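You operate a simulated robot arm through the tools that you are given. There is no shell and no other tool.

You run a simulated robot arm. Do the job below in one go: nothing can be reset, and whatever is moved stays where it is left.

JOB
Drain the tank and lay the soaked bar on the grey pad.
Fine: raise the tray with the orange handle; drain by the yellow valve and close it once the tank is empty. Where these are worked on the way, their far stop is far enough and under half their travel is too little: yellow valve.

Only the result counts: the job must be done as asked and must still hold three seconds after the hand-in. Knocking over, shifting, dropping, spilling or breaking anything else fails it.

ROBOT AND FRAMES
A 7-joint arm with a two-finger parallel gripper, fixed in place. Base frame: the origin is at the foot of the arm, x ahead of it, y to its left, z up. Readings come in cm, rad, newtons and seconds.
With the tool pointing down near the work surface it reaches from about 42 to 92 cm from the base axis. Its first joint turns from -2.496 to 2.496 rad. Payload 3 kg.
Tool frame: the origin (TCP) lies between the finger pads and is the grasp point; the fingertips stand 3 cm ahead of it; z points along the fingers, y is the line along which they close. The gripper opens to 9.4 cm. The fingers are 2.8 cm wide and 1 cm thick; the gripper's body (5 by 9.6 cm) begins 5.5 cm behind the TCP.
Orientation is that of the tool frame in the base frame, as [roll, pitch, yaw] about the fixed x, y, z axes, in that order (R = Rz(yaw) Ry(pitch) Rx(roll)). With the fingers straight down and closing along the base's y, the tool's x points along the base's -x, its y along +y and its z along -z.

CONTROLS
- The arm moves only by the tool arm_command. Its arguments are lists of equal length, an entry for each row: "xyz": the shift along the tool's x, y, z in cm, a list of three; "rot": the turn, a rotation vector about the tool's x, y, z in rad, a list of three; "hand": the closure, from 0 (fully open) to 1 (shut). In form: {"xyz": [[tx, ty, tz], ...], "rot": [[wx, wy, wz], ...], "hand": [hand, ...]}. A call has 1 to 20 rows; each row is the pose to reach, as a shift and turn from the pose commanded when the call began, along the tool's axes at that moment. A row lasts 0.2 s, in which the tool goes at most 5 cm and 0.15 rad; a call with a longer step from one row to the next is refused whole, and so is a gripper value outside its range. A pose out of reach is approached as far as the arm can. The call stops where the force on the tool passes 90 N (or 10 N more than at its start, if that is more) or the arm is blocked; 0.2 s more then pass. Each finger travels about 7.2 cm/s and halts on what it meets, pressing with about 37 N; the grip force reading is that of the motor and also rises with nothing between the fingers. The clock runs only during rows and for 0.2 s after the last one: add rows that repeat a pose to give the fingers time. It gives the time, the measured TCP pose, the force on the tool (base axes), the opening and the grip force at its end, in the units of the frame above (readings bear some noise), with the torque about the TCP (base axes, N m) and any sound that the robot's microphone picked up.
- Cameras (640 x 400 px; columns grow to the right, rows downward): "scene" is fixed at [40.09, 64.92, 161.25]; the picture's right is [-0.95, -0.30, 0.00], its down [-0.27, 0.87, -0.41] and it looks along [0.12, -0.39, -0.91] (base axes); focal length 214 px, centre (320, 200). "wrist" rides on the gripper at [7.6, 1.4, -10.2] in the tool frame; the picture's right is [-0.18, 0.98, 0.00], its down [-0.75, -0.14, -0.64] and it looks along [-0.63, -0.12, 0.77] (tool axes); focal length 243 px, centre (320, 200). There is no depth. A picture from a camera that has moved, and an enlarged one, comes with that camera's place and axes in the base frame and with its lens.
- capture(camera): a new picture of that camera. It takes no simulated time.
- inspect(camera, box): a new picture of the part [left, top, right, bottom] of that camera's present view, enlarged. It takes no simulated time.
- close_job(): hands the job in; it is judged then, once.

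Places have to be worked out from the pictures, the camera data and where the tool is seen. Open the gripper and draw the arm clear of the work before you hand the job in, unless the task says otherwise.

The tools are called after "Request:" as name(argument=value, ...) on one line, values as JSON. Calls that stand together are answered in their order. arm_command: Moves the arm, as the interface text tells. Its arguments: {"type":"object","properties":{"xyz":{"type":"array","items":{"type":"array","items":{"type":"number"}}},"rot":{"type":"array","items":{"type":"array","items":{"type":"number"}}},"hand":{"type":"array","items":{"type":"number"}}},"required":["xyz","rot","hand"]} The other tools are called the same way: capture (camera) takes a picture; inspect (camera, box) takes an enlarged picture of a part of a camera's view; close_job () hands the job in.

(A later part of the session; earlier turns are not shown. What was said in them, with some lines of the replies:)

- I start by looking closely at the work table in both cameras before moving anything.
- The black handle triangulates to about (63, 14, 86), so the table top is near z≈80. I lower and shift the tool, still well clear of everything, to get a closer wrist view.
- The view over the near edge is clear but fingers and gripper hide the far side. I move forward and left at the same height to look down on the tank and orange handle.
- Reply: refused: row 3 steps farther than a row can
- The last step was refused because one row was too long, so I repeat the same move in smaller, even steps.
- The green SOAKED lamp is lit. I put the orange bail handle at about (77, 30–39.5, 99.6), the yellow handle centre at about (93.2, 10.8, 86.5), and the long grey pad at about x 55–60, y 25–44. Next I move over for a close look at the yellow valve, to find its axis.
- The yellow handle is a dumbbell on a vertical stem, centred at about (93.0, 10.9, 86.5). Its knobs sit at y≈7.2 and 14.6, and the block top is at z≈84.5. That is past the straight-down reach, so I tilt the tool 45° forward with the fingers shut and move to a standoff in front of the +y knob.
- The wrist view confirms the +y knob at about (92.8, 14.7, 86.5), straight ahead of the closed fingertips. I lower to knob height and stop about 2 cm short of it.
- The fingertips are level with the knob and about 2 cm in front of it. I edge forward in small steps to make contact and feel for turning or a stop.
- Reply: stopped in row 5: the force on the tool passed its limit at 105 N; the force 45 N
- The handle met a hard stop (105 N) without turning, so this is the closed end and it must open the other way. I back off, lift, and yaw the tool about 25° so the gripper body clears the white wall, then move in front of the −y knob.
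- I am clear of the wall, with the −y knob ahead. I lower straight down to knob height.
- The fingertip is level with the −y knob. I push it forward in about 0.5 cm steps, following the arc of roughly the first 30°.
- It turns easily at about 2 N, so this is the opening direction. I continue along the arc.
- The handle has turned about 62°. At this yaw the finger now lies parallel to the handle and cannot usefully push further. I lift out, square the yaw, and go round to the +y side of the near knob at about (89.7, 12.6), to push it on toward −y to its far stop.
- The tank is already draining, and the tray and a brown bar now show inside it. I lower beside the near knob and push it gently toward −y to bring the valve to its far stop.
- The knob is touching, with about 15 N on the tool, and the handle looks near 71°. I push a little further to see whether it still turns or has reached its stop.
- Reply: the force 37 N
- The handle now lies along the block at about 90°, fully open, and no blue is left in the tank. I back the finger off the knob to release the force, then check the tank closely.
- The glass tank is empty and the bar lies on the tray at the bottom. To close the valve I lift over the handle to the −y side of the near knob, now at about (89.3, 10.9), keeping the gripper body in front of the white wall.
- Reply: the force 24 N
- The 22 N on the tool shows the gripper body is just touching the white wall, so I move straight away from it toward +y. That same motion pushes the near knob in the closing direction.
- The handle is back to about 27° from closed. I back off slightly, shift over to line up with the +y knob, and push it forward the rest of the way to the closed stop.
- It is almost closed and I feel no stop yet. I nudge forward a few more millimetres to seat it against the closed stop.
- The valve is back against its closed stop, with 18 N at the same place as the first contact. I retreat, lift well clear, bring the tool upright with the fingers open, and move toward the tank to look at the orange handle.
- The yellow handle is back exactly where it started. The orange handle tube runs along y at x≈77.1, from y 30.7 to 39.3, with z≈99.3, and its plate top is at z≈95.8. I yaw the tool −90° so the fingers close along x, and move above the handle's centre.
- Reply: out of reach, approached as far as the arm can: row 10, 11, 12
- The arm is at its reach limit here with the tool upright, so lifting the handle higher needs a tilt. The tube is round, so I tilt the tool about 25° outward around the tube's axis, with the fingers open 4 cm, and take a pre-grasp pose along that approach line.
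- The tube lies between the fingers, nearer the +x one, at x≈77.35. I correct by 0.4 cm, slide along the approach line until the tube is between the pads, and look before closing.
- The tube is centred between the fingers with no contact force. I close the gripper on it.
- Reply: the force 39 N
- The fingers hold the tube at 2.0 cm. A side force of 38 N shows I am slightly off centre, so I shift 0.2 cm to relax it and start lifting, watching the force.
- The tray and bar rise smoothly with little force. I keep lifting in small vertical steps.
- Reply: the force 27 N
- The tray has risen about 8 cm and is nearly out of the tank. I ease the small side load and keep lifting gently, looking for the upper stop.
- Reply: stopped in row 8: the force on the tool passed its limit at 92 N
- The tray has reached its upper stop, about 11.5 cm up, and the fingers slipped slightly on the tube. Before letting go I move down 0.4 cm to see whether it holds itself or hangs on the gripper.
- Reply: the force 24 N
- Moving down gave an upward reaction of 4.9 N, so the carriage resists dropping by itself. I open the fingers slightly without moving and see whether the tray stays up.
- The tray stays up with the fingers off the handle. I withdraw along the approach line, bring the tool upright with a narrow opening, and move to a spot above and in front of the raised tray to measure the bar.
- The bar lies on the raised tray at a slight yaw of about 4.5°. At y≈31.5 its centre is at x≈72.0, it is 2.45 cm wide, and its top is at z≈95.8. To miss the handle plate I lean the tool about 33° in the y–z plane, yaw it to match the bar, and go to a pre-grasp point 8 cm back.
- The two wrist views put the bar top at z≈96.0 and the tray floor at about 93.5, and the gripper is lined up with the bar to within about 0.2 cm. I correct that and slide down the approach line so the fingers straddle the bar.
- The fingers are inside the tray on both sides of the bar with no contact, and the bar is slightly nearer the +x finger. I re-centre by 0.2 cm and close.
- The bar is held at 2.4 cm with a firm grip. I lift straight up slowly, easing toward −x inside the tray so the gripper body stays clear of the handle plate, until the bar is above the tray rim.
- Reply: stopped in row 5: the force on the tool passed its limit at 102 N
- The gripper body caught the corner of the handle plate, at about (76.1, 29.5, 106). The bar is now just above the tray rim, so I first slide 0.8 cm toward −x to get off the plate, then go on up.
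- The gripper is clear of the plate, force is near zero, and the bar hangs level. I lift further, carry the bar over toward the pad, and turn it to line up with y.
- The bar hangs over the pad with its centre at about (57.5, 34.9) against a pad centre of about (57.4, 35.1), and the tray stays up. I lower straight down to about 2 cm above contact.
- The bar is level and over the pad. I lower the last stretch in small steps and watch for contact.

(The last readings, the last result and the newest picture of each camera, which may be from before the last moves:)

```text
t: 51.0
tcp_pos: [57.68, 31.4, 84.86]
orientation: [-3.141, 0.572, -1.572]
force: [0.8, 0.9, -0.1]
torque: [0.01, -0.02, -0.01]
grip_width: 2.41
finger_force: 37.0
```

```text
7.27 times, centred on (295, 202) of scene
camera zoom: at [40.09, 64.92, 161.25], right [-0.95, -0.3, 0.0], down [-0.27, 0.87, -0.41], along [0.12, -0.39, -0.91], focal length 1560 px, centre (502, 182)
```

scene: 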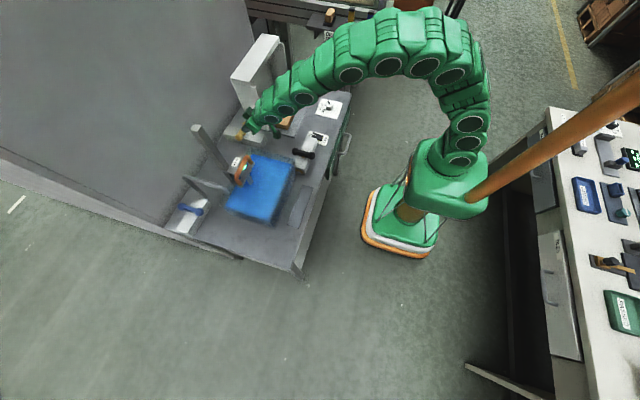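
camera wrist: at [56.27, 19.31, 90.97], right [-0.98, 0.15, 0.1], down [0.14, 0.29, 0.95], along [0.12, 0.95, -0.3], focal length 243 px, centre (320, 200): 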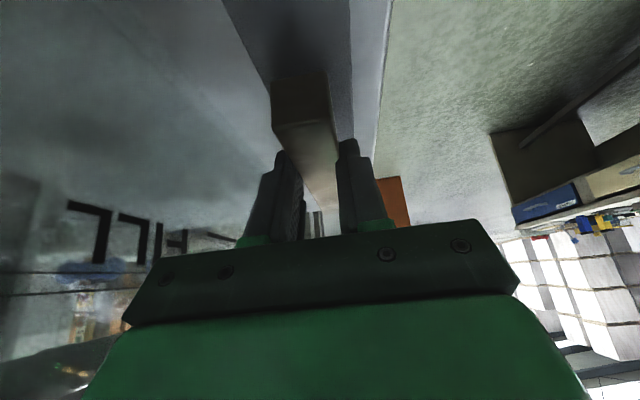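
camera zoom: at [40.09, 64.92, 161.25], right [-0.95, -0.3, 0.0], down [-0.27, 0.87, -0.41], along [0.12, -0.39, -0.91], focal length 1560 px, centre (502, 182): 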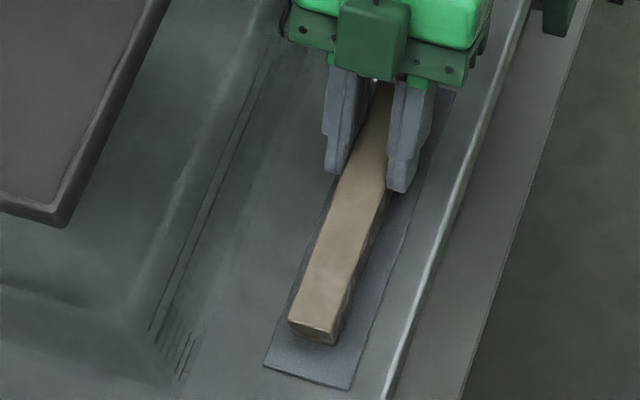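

The bar is about 0.4 cm toward +x of the pad centreline and not touching yet. I shift −x by 0.35 cm and keep lowering in 1–2 mm steps.

Request:
arm_command(xyz=[[0, 0.2, 0], [0, 0.35, 0], [0.11, 0.35, 0.17], [0.19, 0.35, 0.29]], rot=[[0, 0, 0], [0, 0, 0], [0, 0, 0], [0, 0, 0]], hand=[1, 1, 1, 1])

Request:
inspect(camera="wrist", box=[200, 0, 440, 200])

```text
t: 52.0
tcp_pos: [57.34, 31.25, 84.41]
orientation: [-3.141, 0.574, -1.571]
force: [0.1, 0.9, -0.3]
torque: [0.0, 0.02, -0.03]
grip_width: 2.42
finger_force: 37.0
```

```text
2.00 times, centred on (320, 100) of wrist
camera zoom: at [55.93, 19.31, 88.99], right [-0.98, 0.16, 0.1], down [0.14, 0.29, 0.95], along [0.12, 0.95, -0.3], focal length 485 px, centre (320, 400)
```

zoom: 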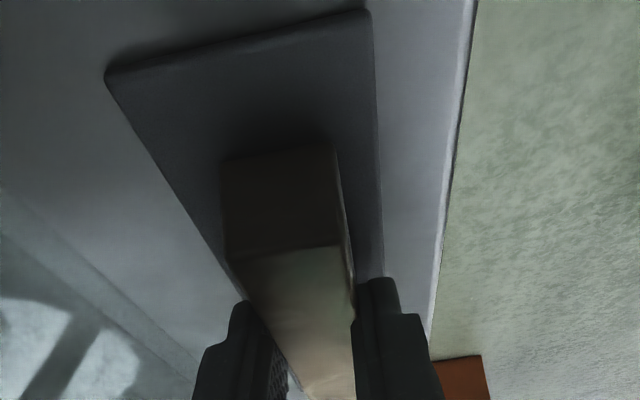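

No contact yet at z=84.4, and the bar is well inside the pad's width. I continue down in 1 mm steps.

Request:
arm_command(xyz=[[0.05, -0.05, 0.08], [0.11, -0.1, 0.17], [0.16, -0.1, 0.25]], rot=[[0, 0, 0], [0, 0, 0], [0, 0, 0]], hand=[1, 1, 1])

Request:
inspect(camera="scene", box=[265, 175, 325, 230])

```text
t: 52.8
tcp_pos: [57.35, 31.33, 84.15]
orientation: [-3.141, 0.572, -1.571]
force: [0.1, -1.2, 8.0]
torque: [-0.41, 0.05, -0.08]
grip_width: 2.41
finger_force: 36.3
```

```text
7.27 times, centred on (295, 202) of scene
camera zoom: at [40.09, 64.92, 161.25], right [-0.95, -0.3, 0.0], down [-0.27, 0.87, -0.41], along [0.12, -0.39, -0.91], focal length 1560 px, centre (502, 182)
```

zoom: 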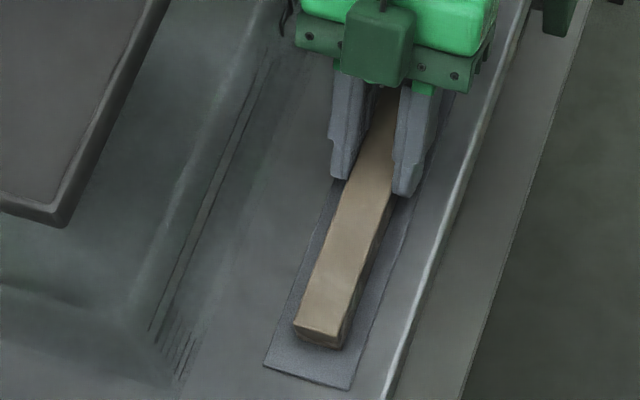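

The −y end has touched the pad, with 8 N upward. I rotate slightly to let the other end down and ease the load, then open the fingers gently.

Request:
arm_command(xyz=[[0, 0, 0], [0, 0, 0]], rot=[[0, 0.006, 0], [0, 0.012, 0]], hand=[1, 1])

```text
t: 53.4
tcp_pos: [57.31, 31.37, 84.21]
orientation: [-3.141, 0.559, -1.571]
force: [0.8, 2.3, 10.9]
torque: [1.15, 0.03, -0.01]
grip_width: 2.41
finger_force: 37.1
```

The contact has moved to the +y end, so the bar is almost flat. I take back half of that tilt and open the fingers slowly to 3.6 cm.

Request:
arm_command(xyz=[[0, 0, 0], [0, 0, 0], [0, 0, 0], [0, 0, 0], [0, 0, 0]], rot=[[0, -0.007, 0], [0, -0.007, 0], [0, -0.007, 0], [0, -0.007, 0], [0, -0.007, 0]], hand=[1, 0.735, 0.68, 0.61, 0.61])

Request:
inspect(camera="scene", box=[265, 175, 325, 230])

Request:
inspect(camera="wrist", box=[200, 0, 440, 200])

```text
t: 54.6
tcp_pos: [57.37, 31.27, 84.15]
orientation: [-3.14, 0.567, -1.571]
force: [0.4, 0.1, 0.0]
torque: [0.01, -0.01, -0.02]
grip_width: 3.68
finger_force: 0.0
```

```text
7.27 times, centred on (295, 202) of scene
camera zoom: at [40.09, 64.92, 161.25], right [-0.95, -0.3, 0.0], down [-0.27, 0.87, -0.41], along [0.12, -0.39, -0.91], focal length 1560 px, centre (502, 182)
```

zoom: 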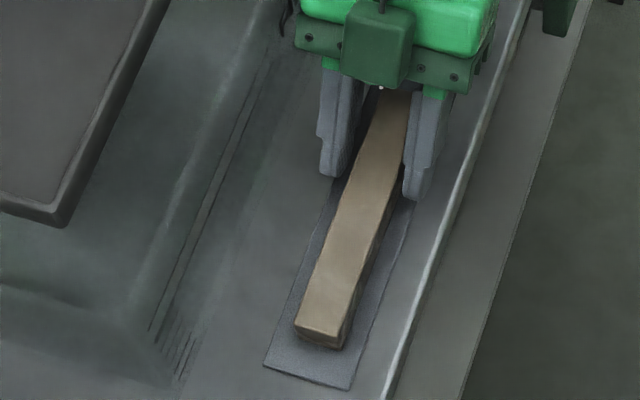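

```text
2.00 times, centred on (320, 100) of wrist
camera zoom: at [56.06, 19.32, 88.75], right [-0.98, 0.15, 0.1], down [0.14, 0.29, 0.95], along [0.12, 0.94, -0.31], focal length 485 px, centre (320, 400)
```

zoom: 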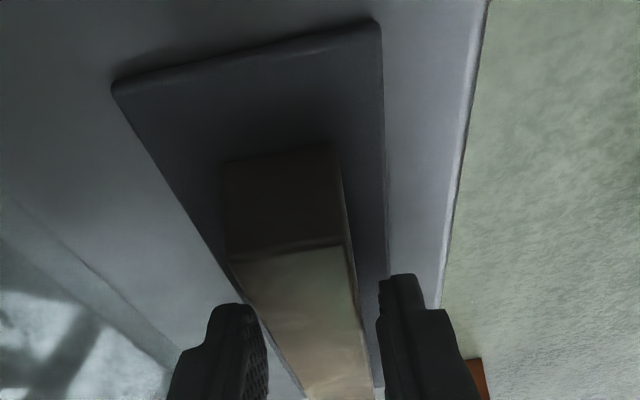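

The bar lies flat on the pad and the fingers are free of it. I lift straight up and away.

Request:
arm_command(xyz=[[-0.8, 0, -1.26], [-2.16, 0, -3.36], [-4.05, 0, -6.3], [-5.94, 0, -9.24], [-8.1, 0, -12.6], [-10.8, 0, -16.8], [-10.8, 0, -16.8]], rot=[[0, 0, 0], [0, 0, 0], [0, 0, 0], [0, 0, 0], [0, 0, 0], [0, 0, 0], [0, 0, 0]], hand=[0.61, 0.5, 0.4, 0.3, 0.2, 0, 0])

Request:
capture(camera="scene")

Request:
inspect(camera="scene", box=[205, 110, 335, 240])

```text
t: 56.2
tcp_pos: [57.39, 31.41, 104.26]
orientation: [-3.14, 0.567, -1.572]
force: [0.4, -0.2, 0.5]
torque: [-0.02, 0.04, -0.01]
grip_width: 9.4
finger_force: 0.1
```

```text
taken
```

scene: 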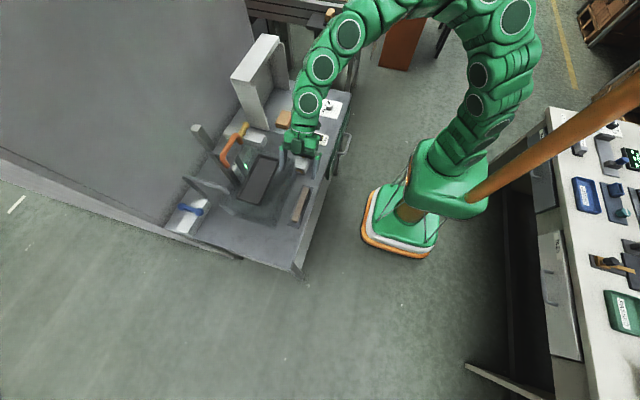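

```text
3.08 times, centred on (270, 175) of scene
camera zoom: at [40.09, 64.92, 161.25], right [-0.95, -0.3, 0.0], down [-0.27, 0.87, -0.41], along [0.12, -0.39, -0.91], focal length 660 px, centre (474, 277)
```

zoom: 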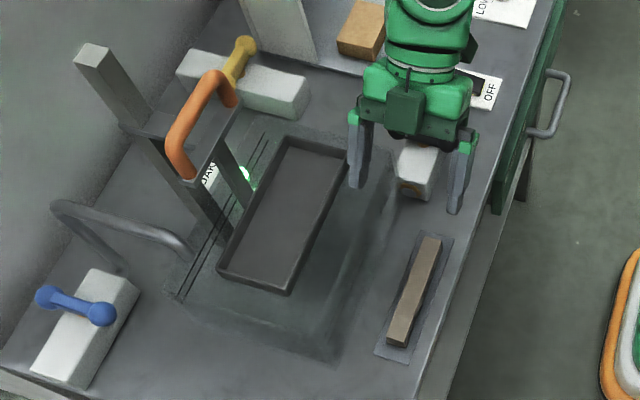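

The bar sits on the pad and the tray is still raised. I bring the tool upright and retreat to a clear pose near the start, then check everything.

Request:
arm_command(xyz=[[-0.16, 1.77, -3.28], [-0.32, 3.54, -6.57], [-0.48, 5.31, -9.85], [-0.65, 7.09, -13.13], [-0.81, 8.86, -16.41], [-0.97, 10.63, -19.7], [-1.13, 12.4, -22.98], [-1.13, 12.4, -22.98]], rot=[[0, 0.081, 0], [0, 0.162, 0], [0, 0.243, 0], [0, 0.324, 0], [0, 0.405, 0], [0, 0.486, 0], [0, 0.567, 0], [0, 0.567, 0]], hand=[0, 0, 0, 0, 0, 0, 0, 0])

Request:
inspect(camera="scene", box=[205, 110, 335, 240])

Request:
inspect(camera="scene", box=[160, 30, 360, 155])

Request:
inspect(camera="scene", box=[215, 110, 275, 150])

Request:
inspect(camera="scene", box=[265, 175, 325, 230])

```text
t: 58.0
tcp_pos: [44.91, 20.11, 124.08]
orientation: [3.14, -0.003, -1.57]
force: [0.3, 0.4, -0.1]
torque: [-0.01, -0.04, 0.0]
grip_width: 9.38
finger_force: 0.1
```

```text
3.08 times, centred on (270, 175) of scene
camera zoom: at [40.09, 64.92, 161.25], right [-0.95, -0.3, 0.0], down [-0.27, 0.87, -0.41], along [0.12, -0.39, -0.91], focal length 660 px, centre (474, 277)
```

zoom: 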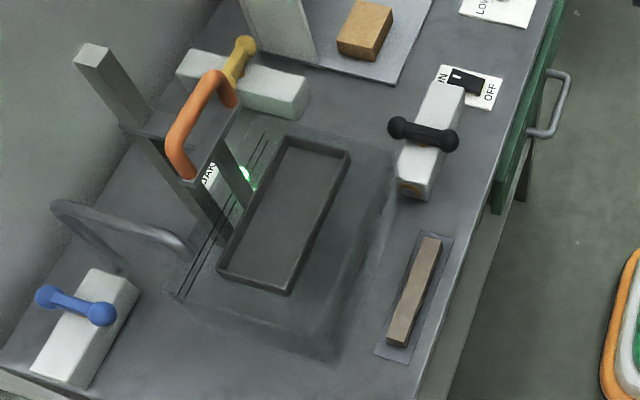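

```text
3.20 times, centred on (260, 92) of scene
camera zoom: at [40.09, 64.92, 161.25], right [-0.95, -0.3, 0.0], down [-0.27, 0.87, -0.41], along [0.12, -0.39, -0.91], focal length 686 px, centre (512, 544)
```

zoom: 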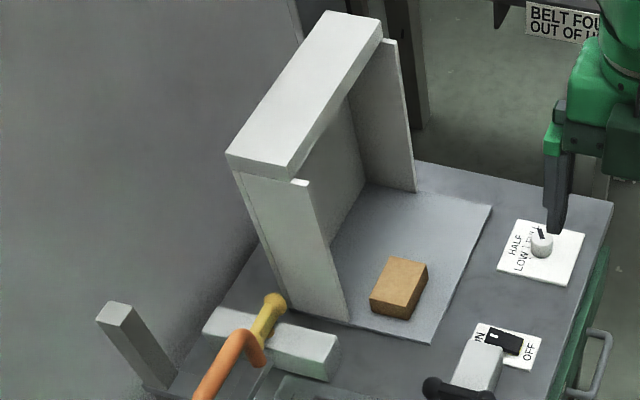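

```text
10.00 times, centred on (245, 130) of scene
camera zoom: at [40.09, 64.92, 161.25], right [-0.95, -0.3, 0.0], down [-0.27, 0.87, -0.41], along [0.12, -0.39, -0.91], focal length 2145 px, centre (1070, 900)
```

zoom: 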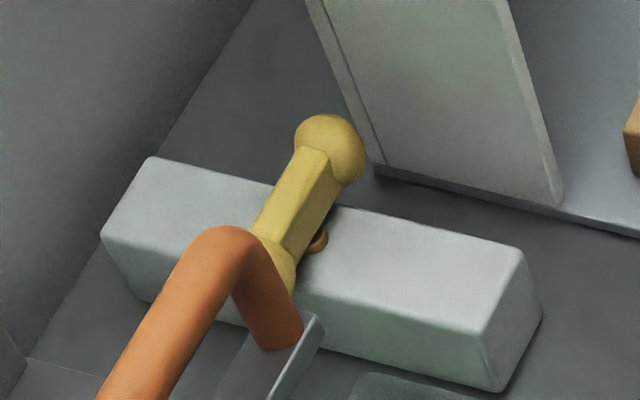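

```text
7.27 times, centred on (295, 202) of scene
camera zoom: at [40.09, 64.92, 161.25], right [-0.95, -0.3, 0.0], down [-0.27, 0.87, -0.41], along [0.12, -0.39, -0.91], focal length 1560 px, centre (502, 182)
```

zoom: 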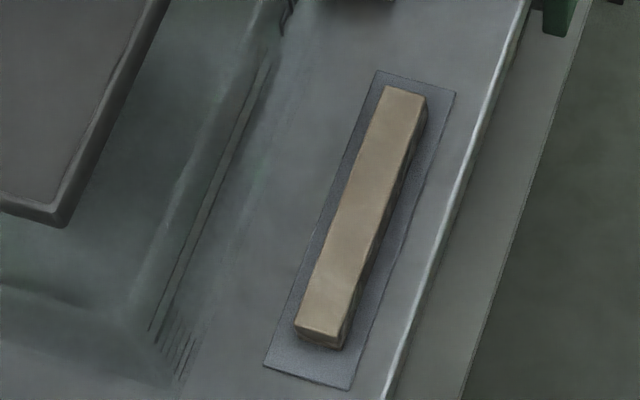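

The bar is fully on the pad, the yellow handle is at its closed position, and the white frame, block and other controls are unmoved. One last close look at the tank, to be sure it is dry and the tray has not sunk.

Request:
inspect(camera="scene", box=[220, 140, 310, 230])

Request:
capture(camera="wrist")

```text
4.44 times, centred on (265, 185) of scene
camera zoom: at [40.09, 64.92, 161.25], right [-0.95, -0.3, 0.0], down [-0.27, 0.87, -0.41], along [0.12, -0.39, -0.91], focal length 953 px, centre (564, 267)
```

zoom: 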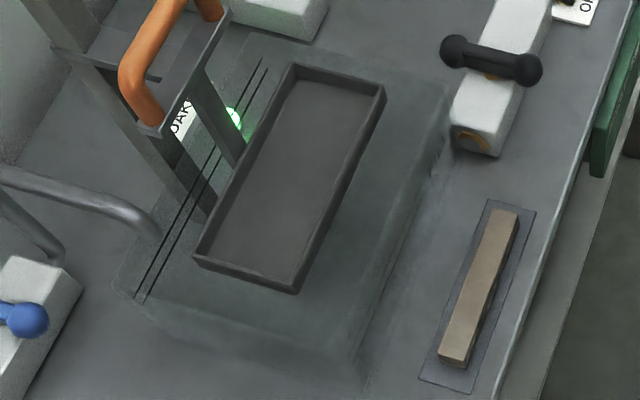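

```text
taken
camera wrist: at [43.64, 12.29, 134.43], right [-0.98, 0.18, 0.0], down [0.14, 0.75, 0.64], along [0.12, 0.63, -0.77], focal length 243 px, centre (320, 200)
```

wrist: 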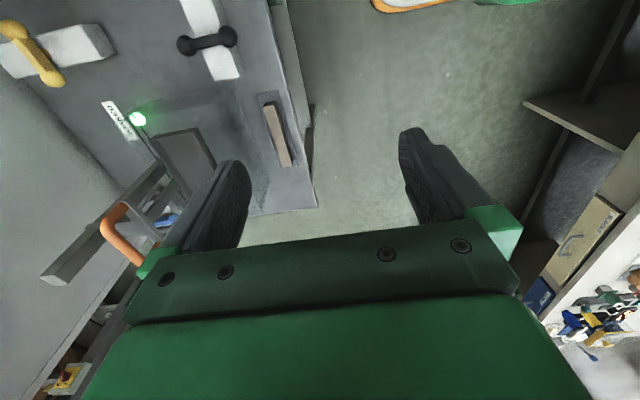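

The tank is empty, the yellow valve is closed, the tray is holding up, the soaked bar lies on the grey pad, and the open gripper is clear of the work. I hand the job in.

Request:
close_job()

```text
The job is handed in.
```

The tank is drained and the soaked bar is lying flat on the grey pad. I handed the job in with the gripper open and clear of the work.

- **Drain:** I opened the yellow valve to about 90°, where its handle lay along the block. The tank emptied, and I closed the valve back against its stop.
- **Tray:** I raised it to its upper stop with the orange handle. It held there by itself after I let go.
- **Bar:** I lifted it from the raised tray and set it within the pad's edges.
- **Which pad:** There are two grey plates on the table. I used the bar-shaped one beside the tank, not the light grey plate under the white frame.

There were three unplanned contacts:

- **Yellow valve:** My first push was the wrong way, and it hit the closed stop at 105 N.
- **White frame:** The gripper body pressed against its wall at about 22 N.
- **Handle plate:** While I was lifting the bar, the gripper caught the plate's corner and the arm stopped at about 102 N.

In the last pictures nothing had shifted or been damaged by these contacts.
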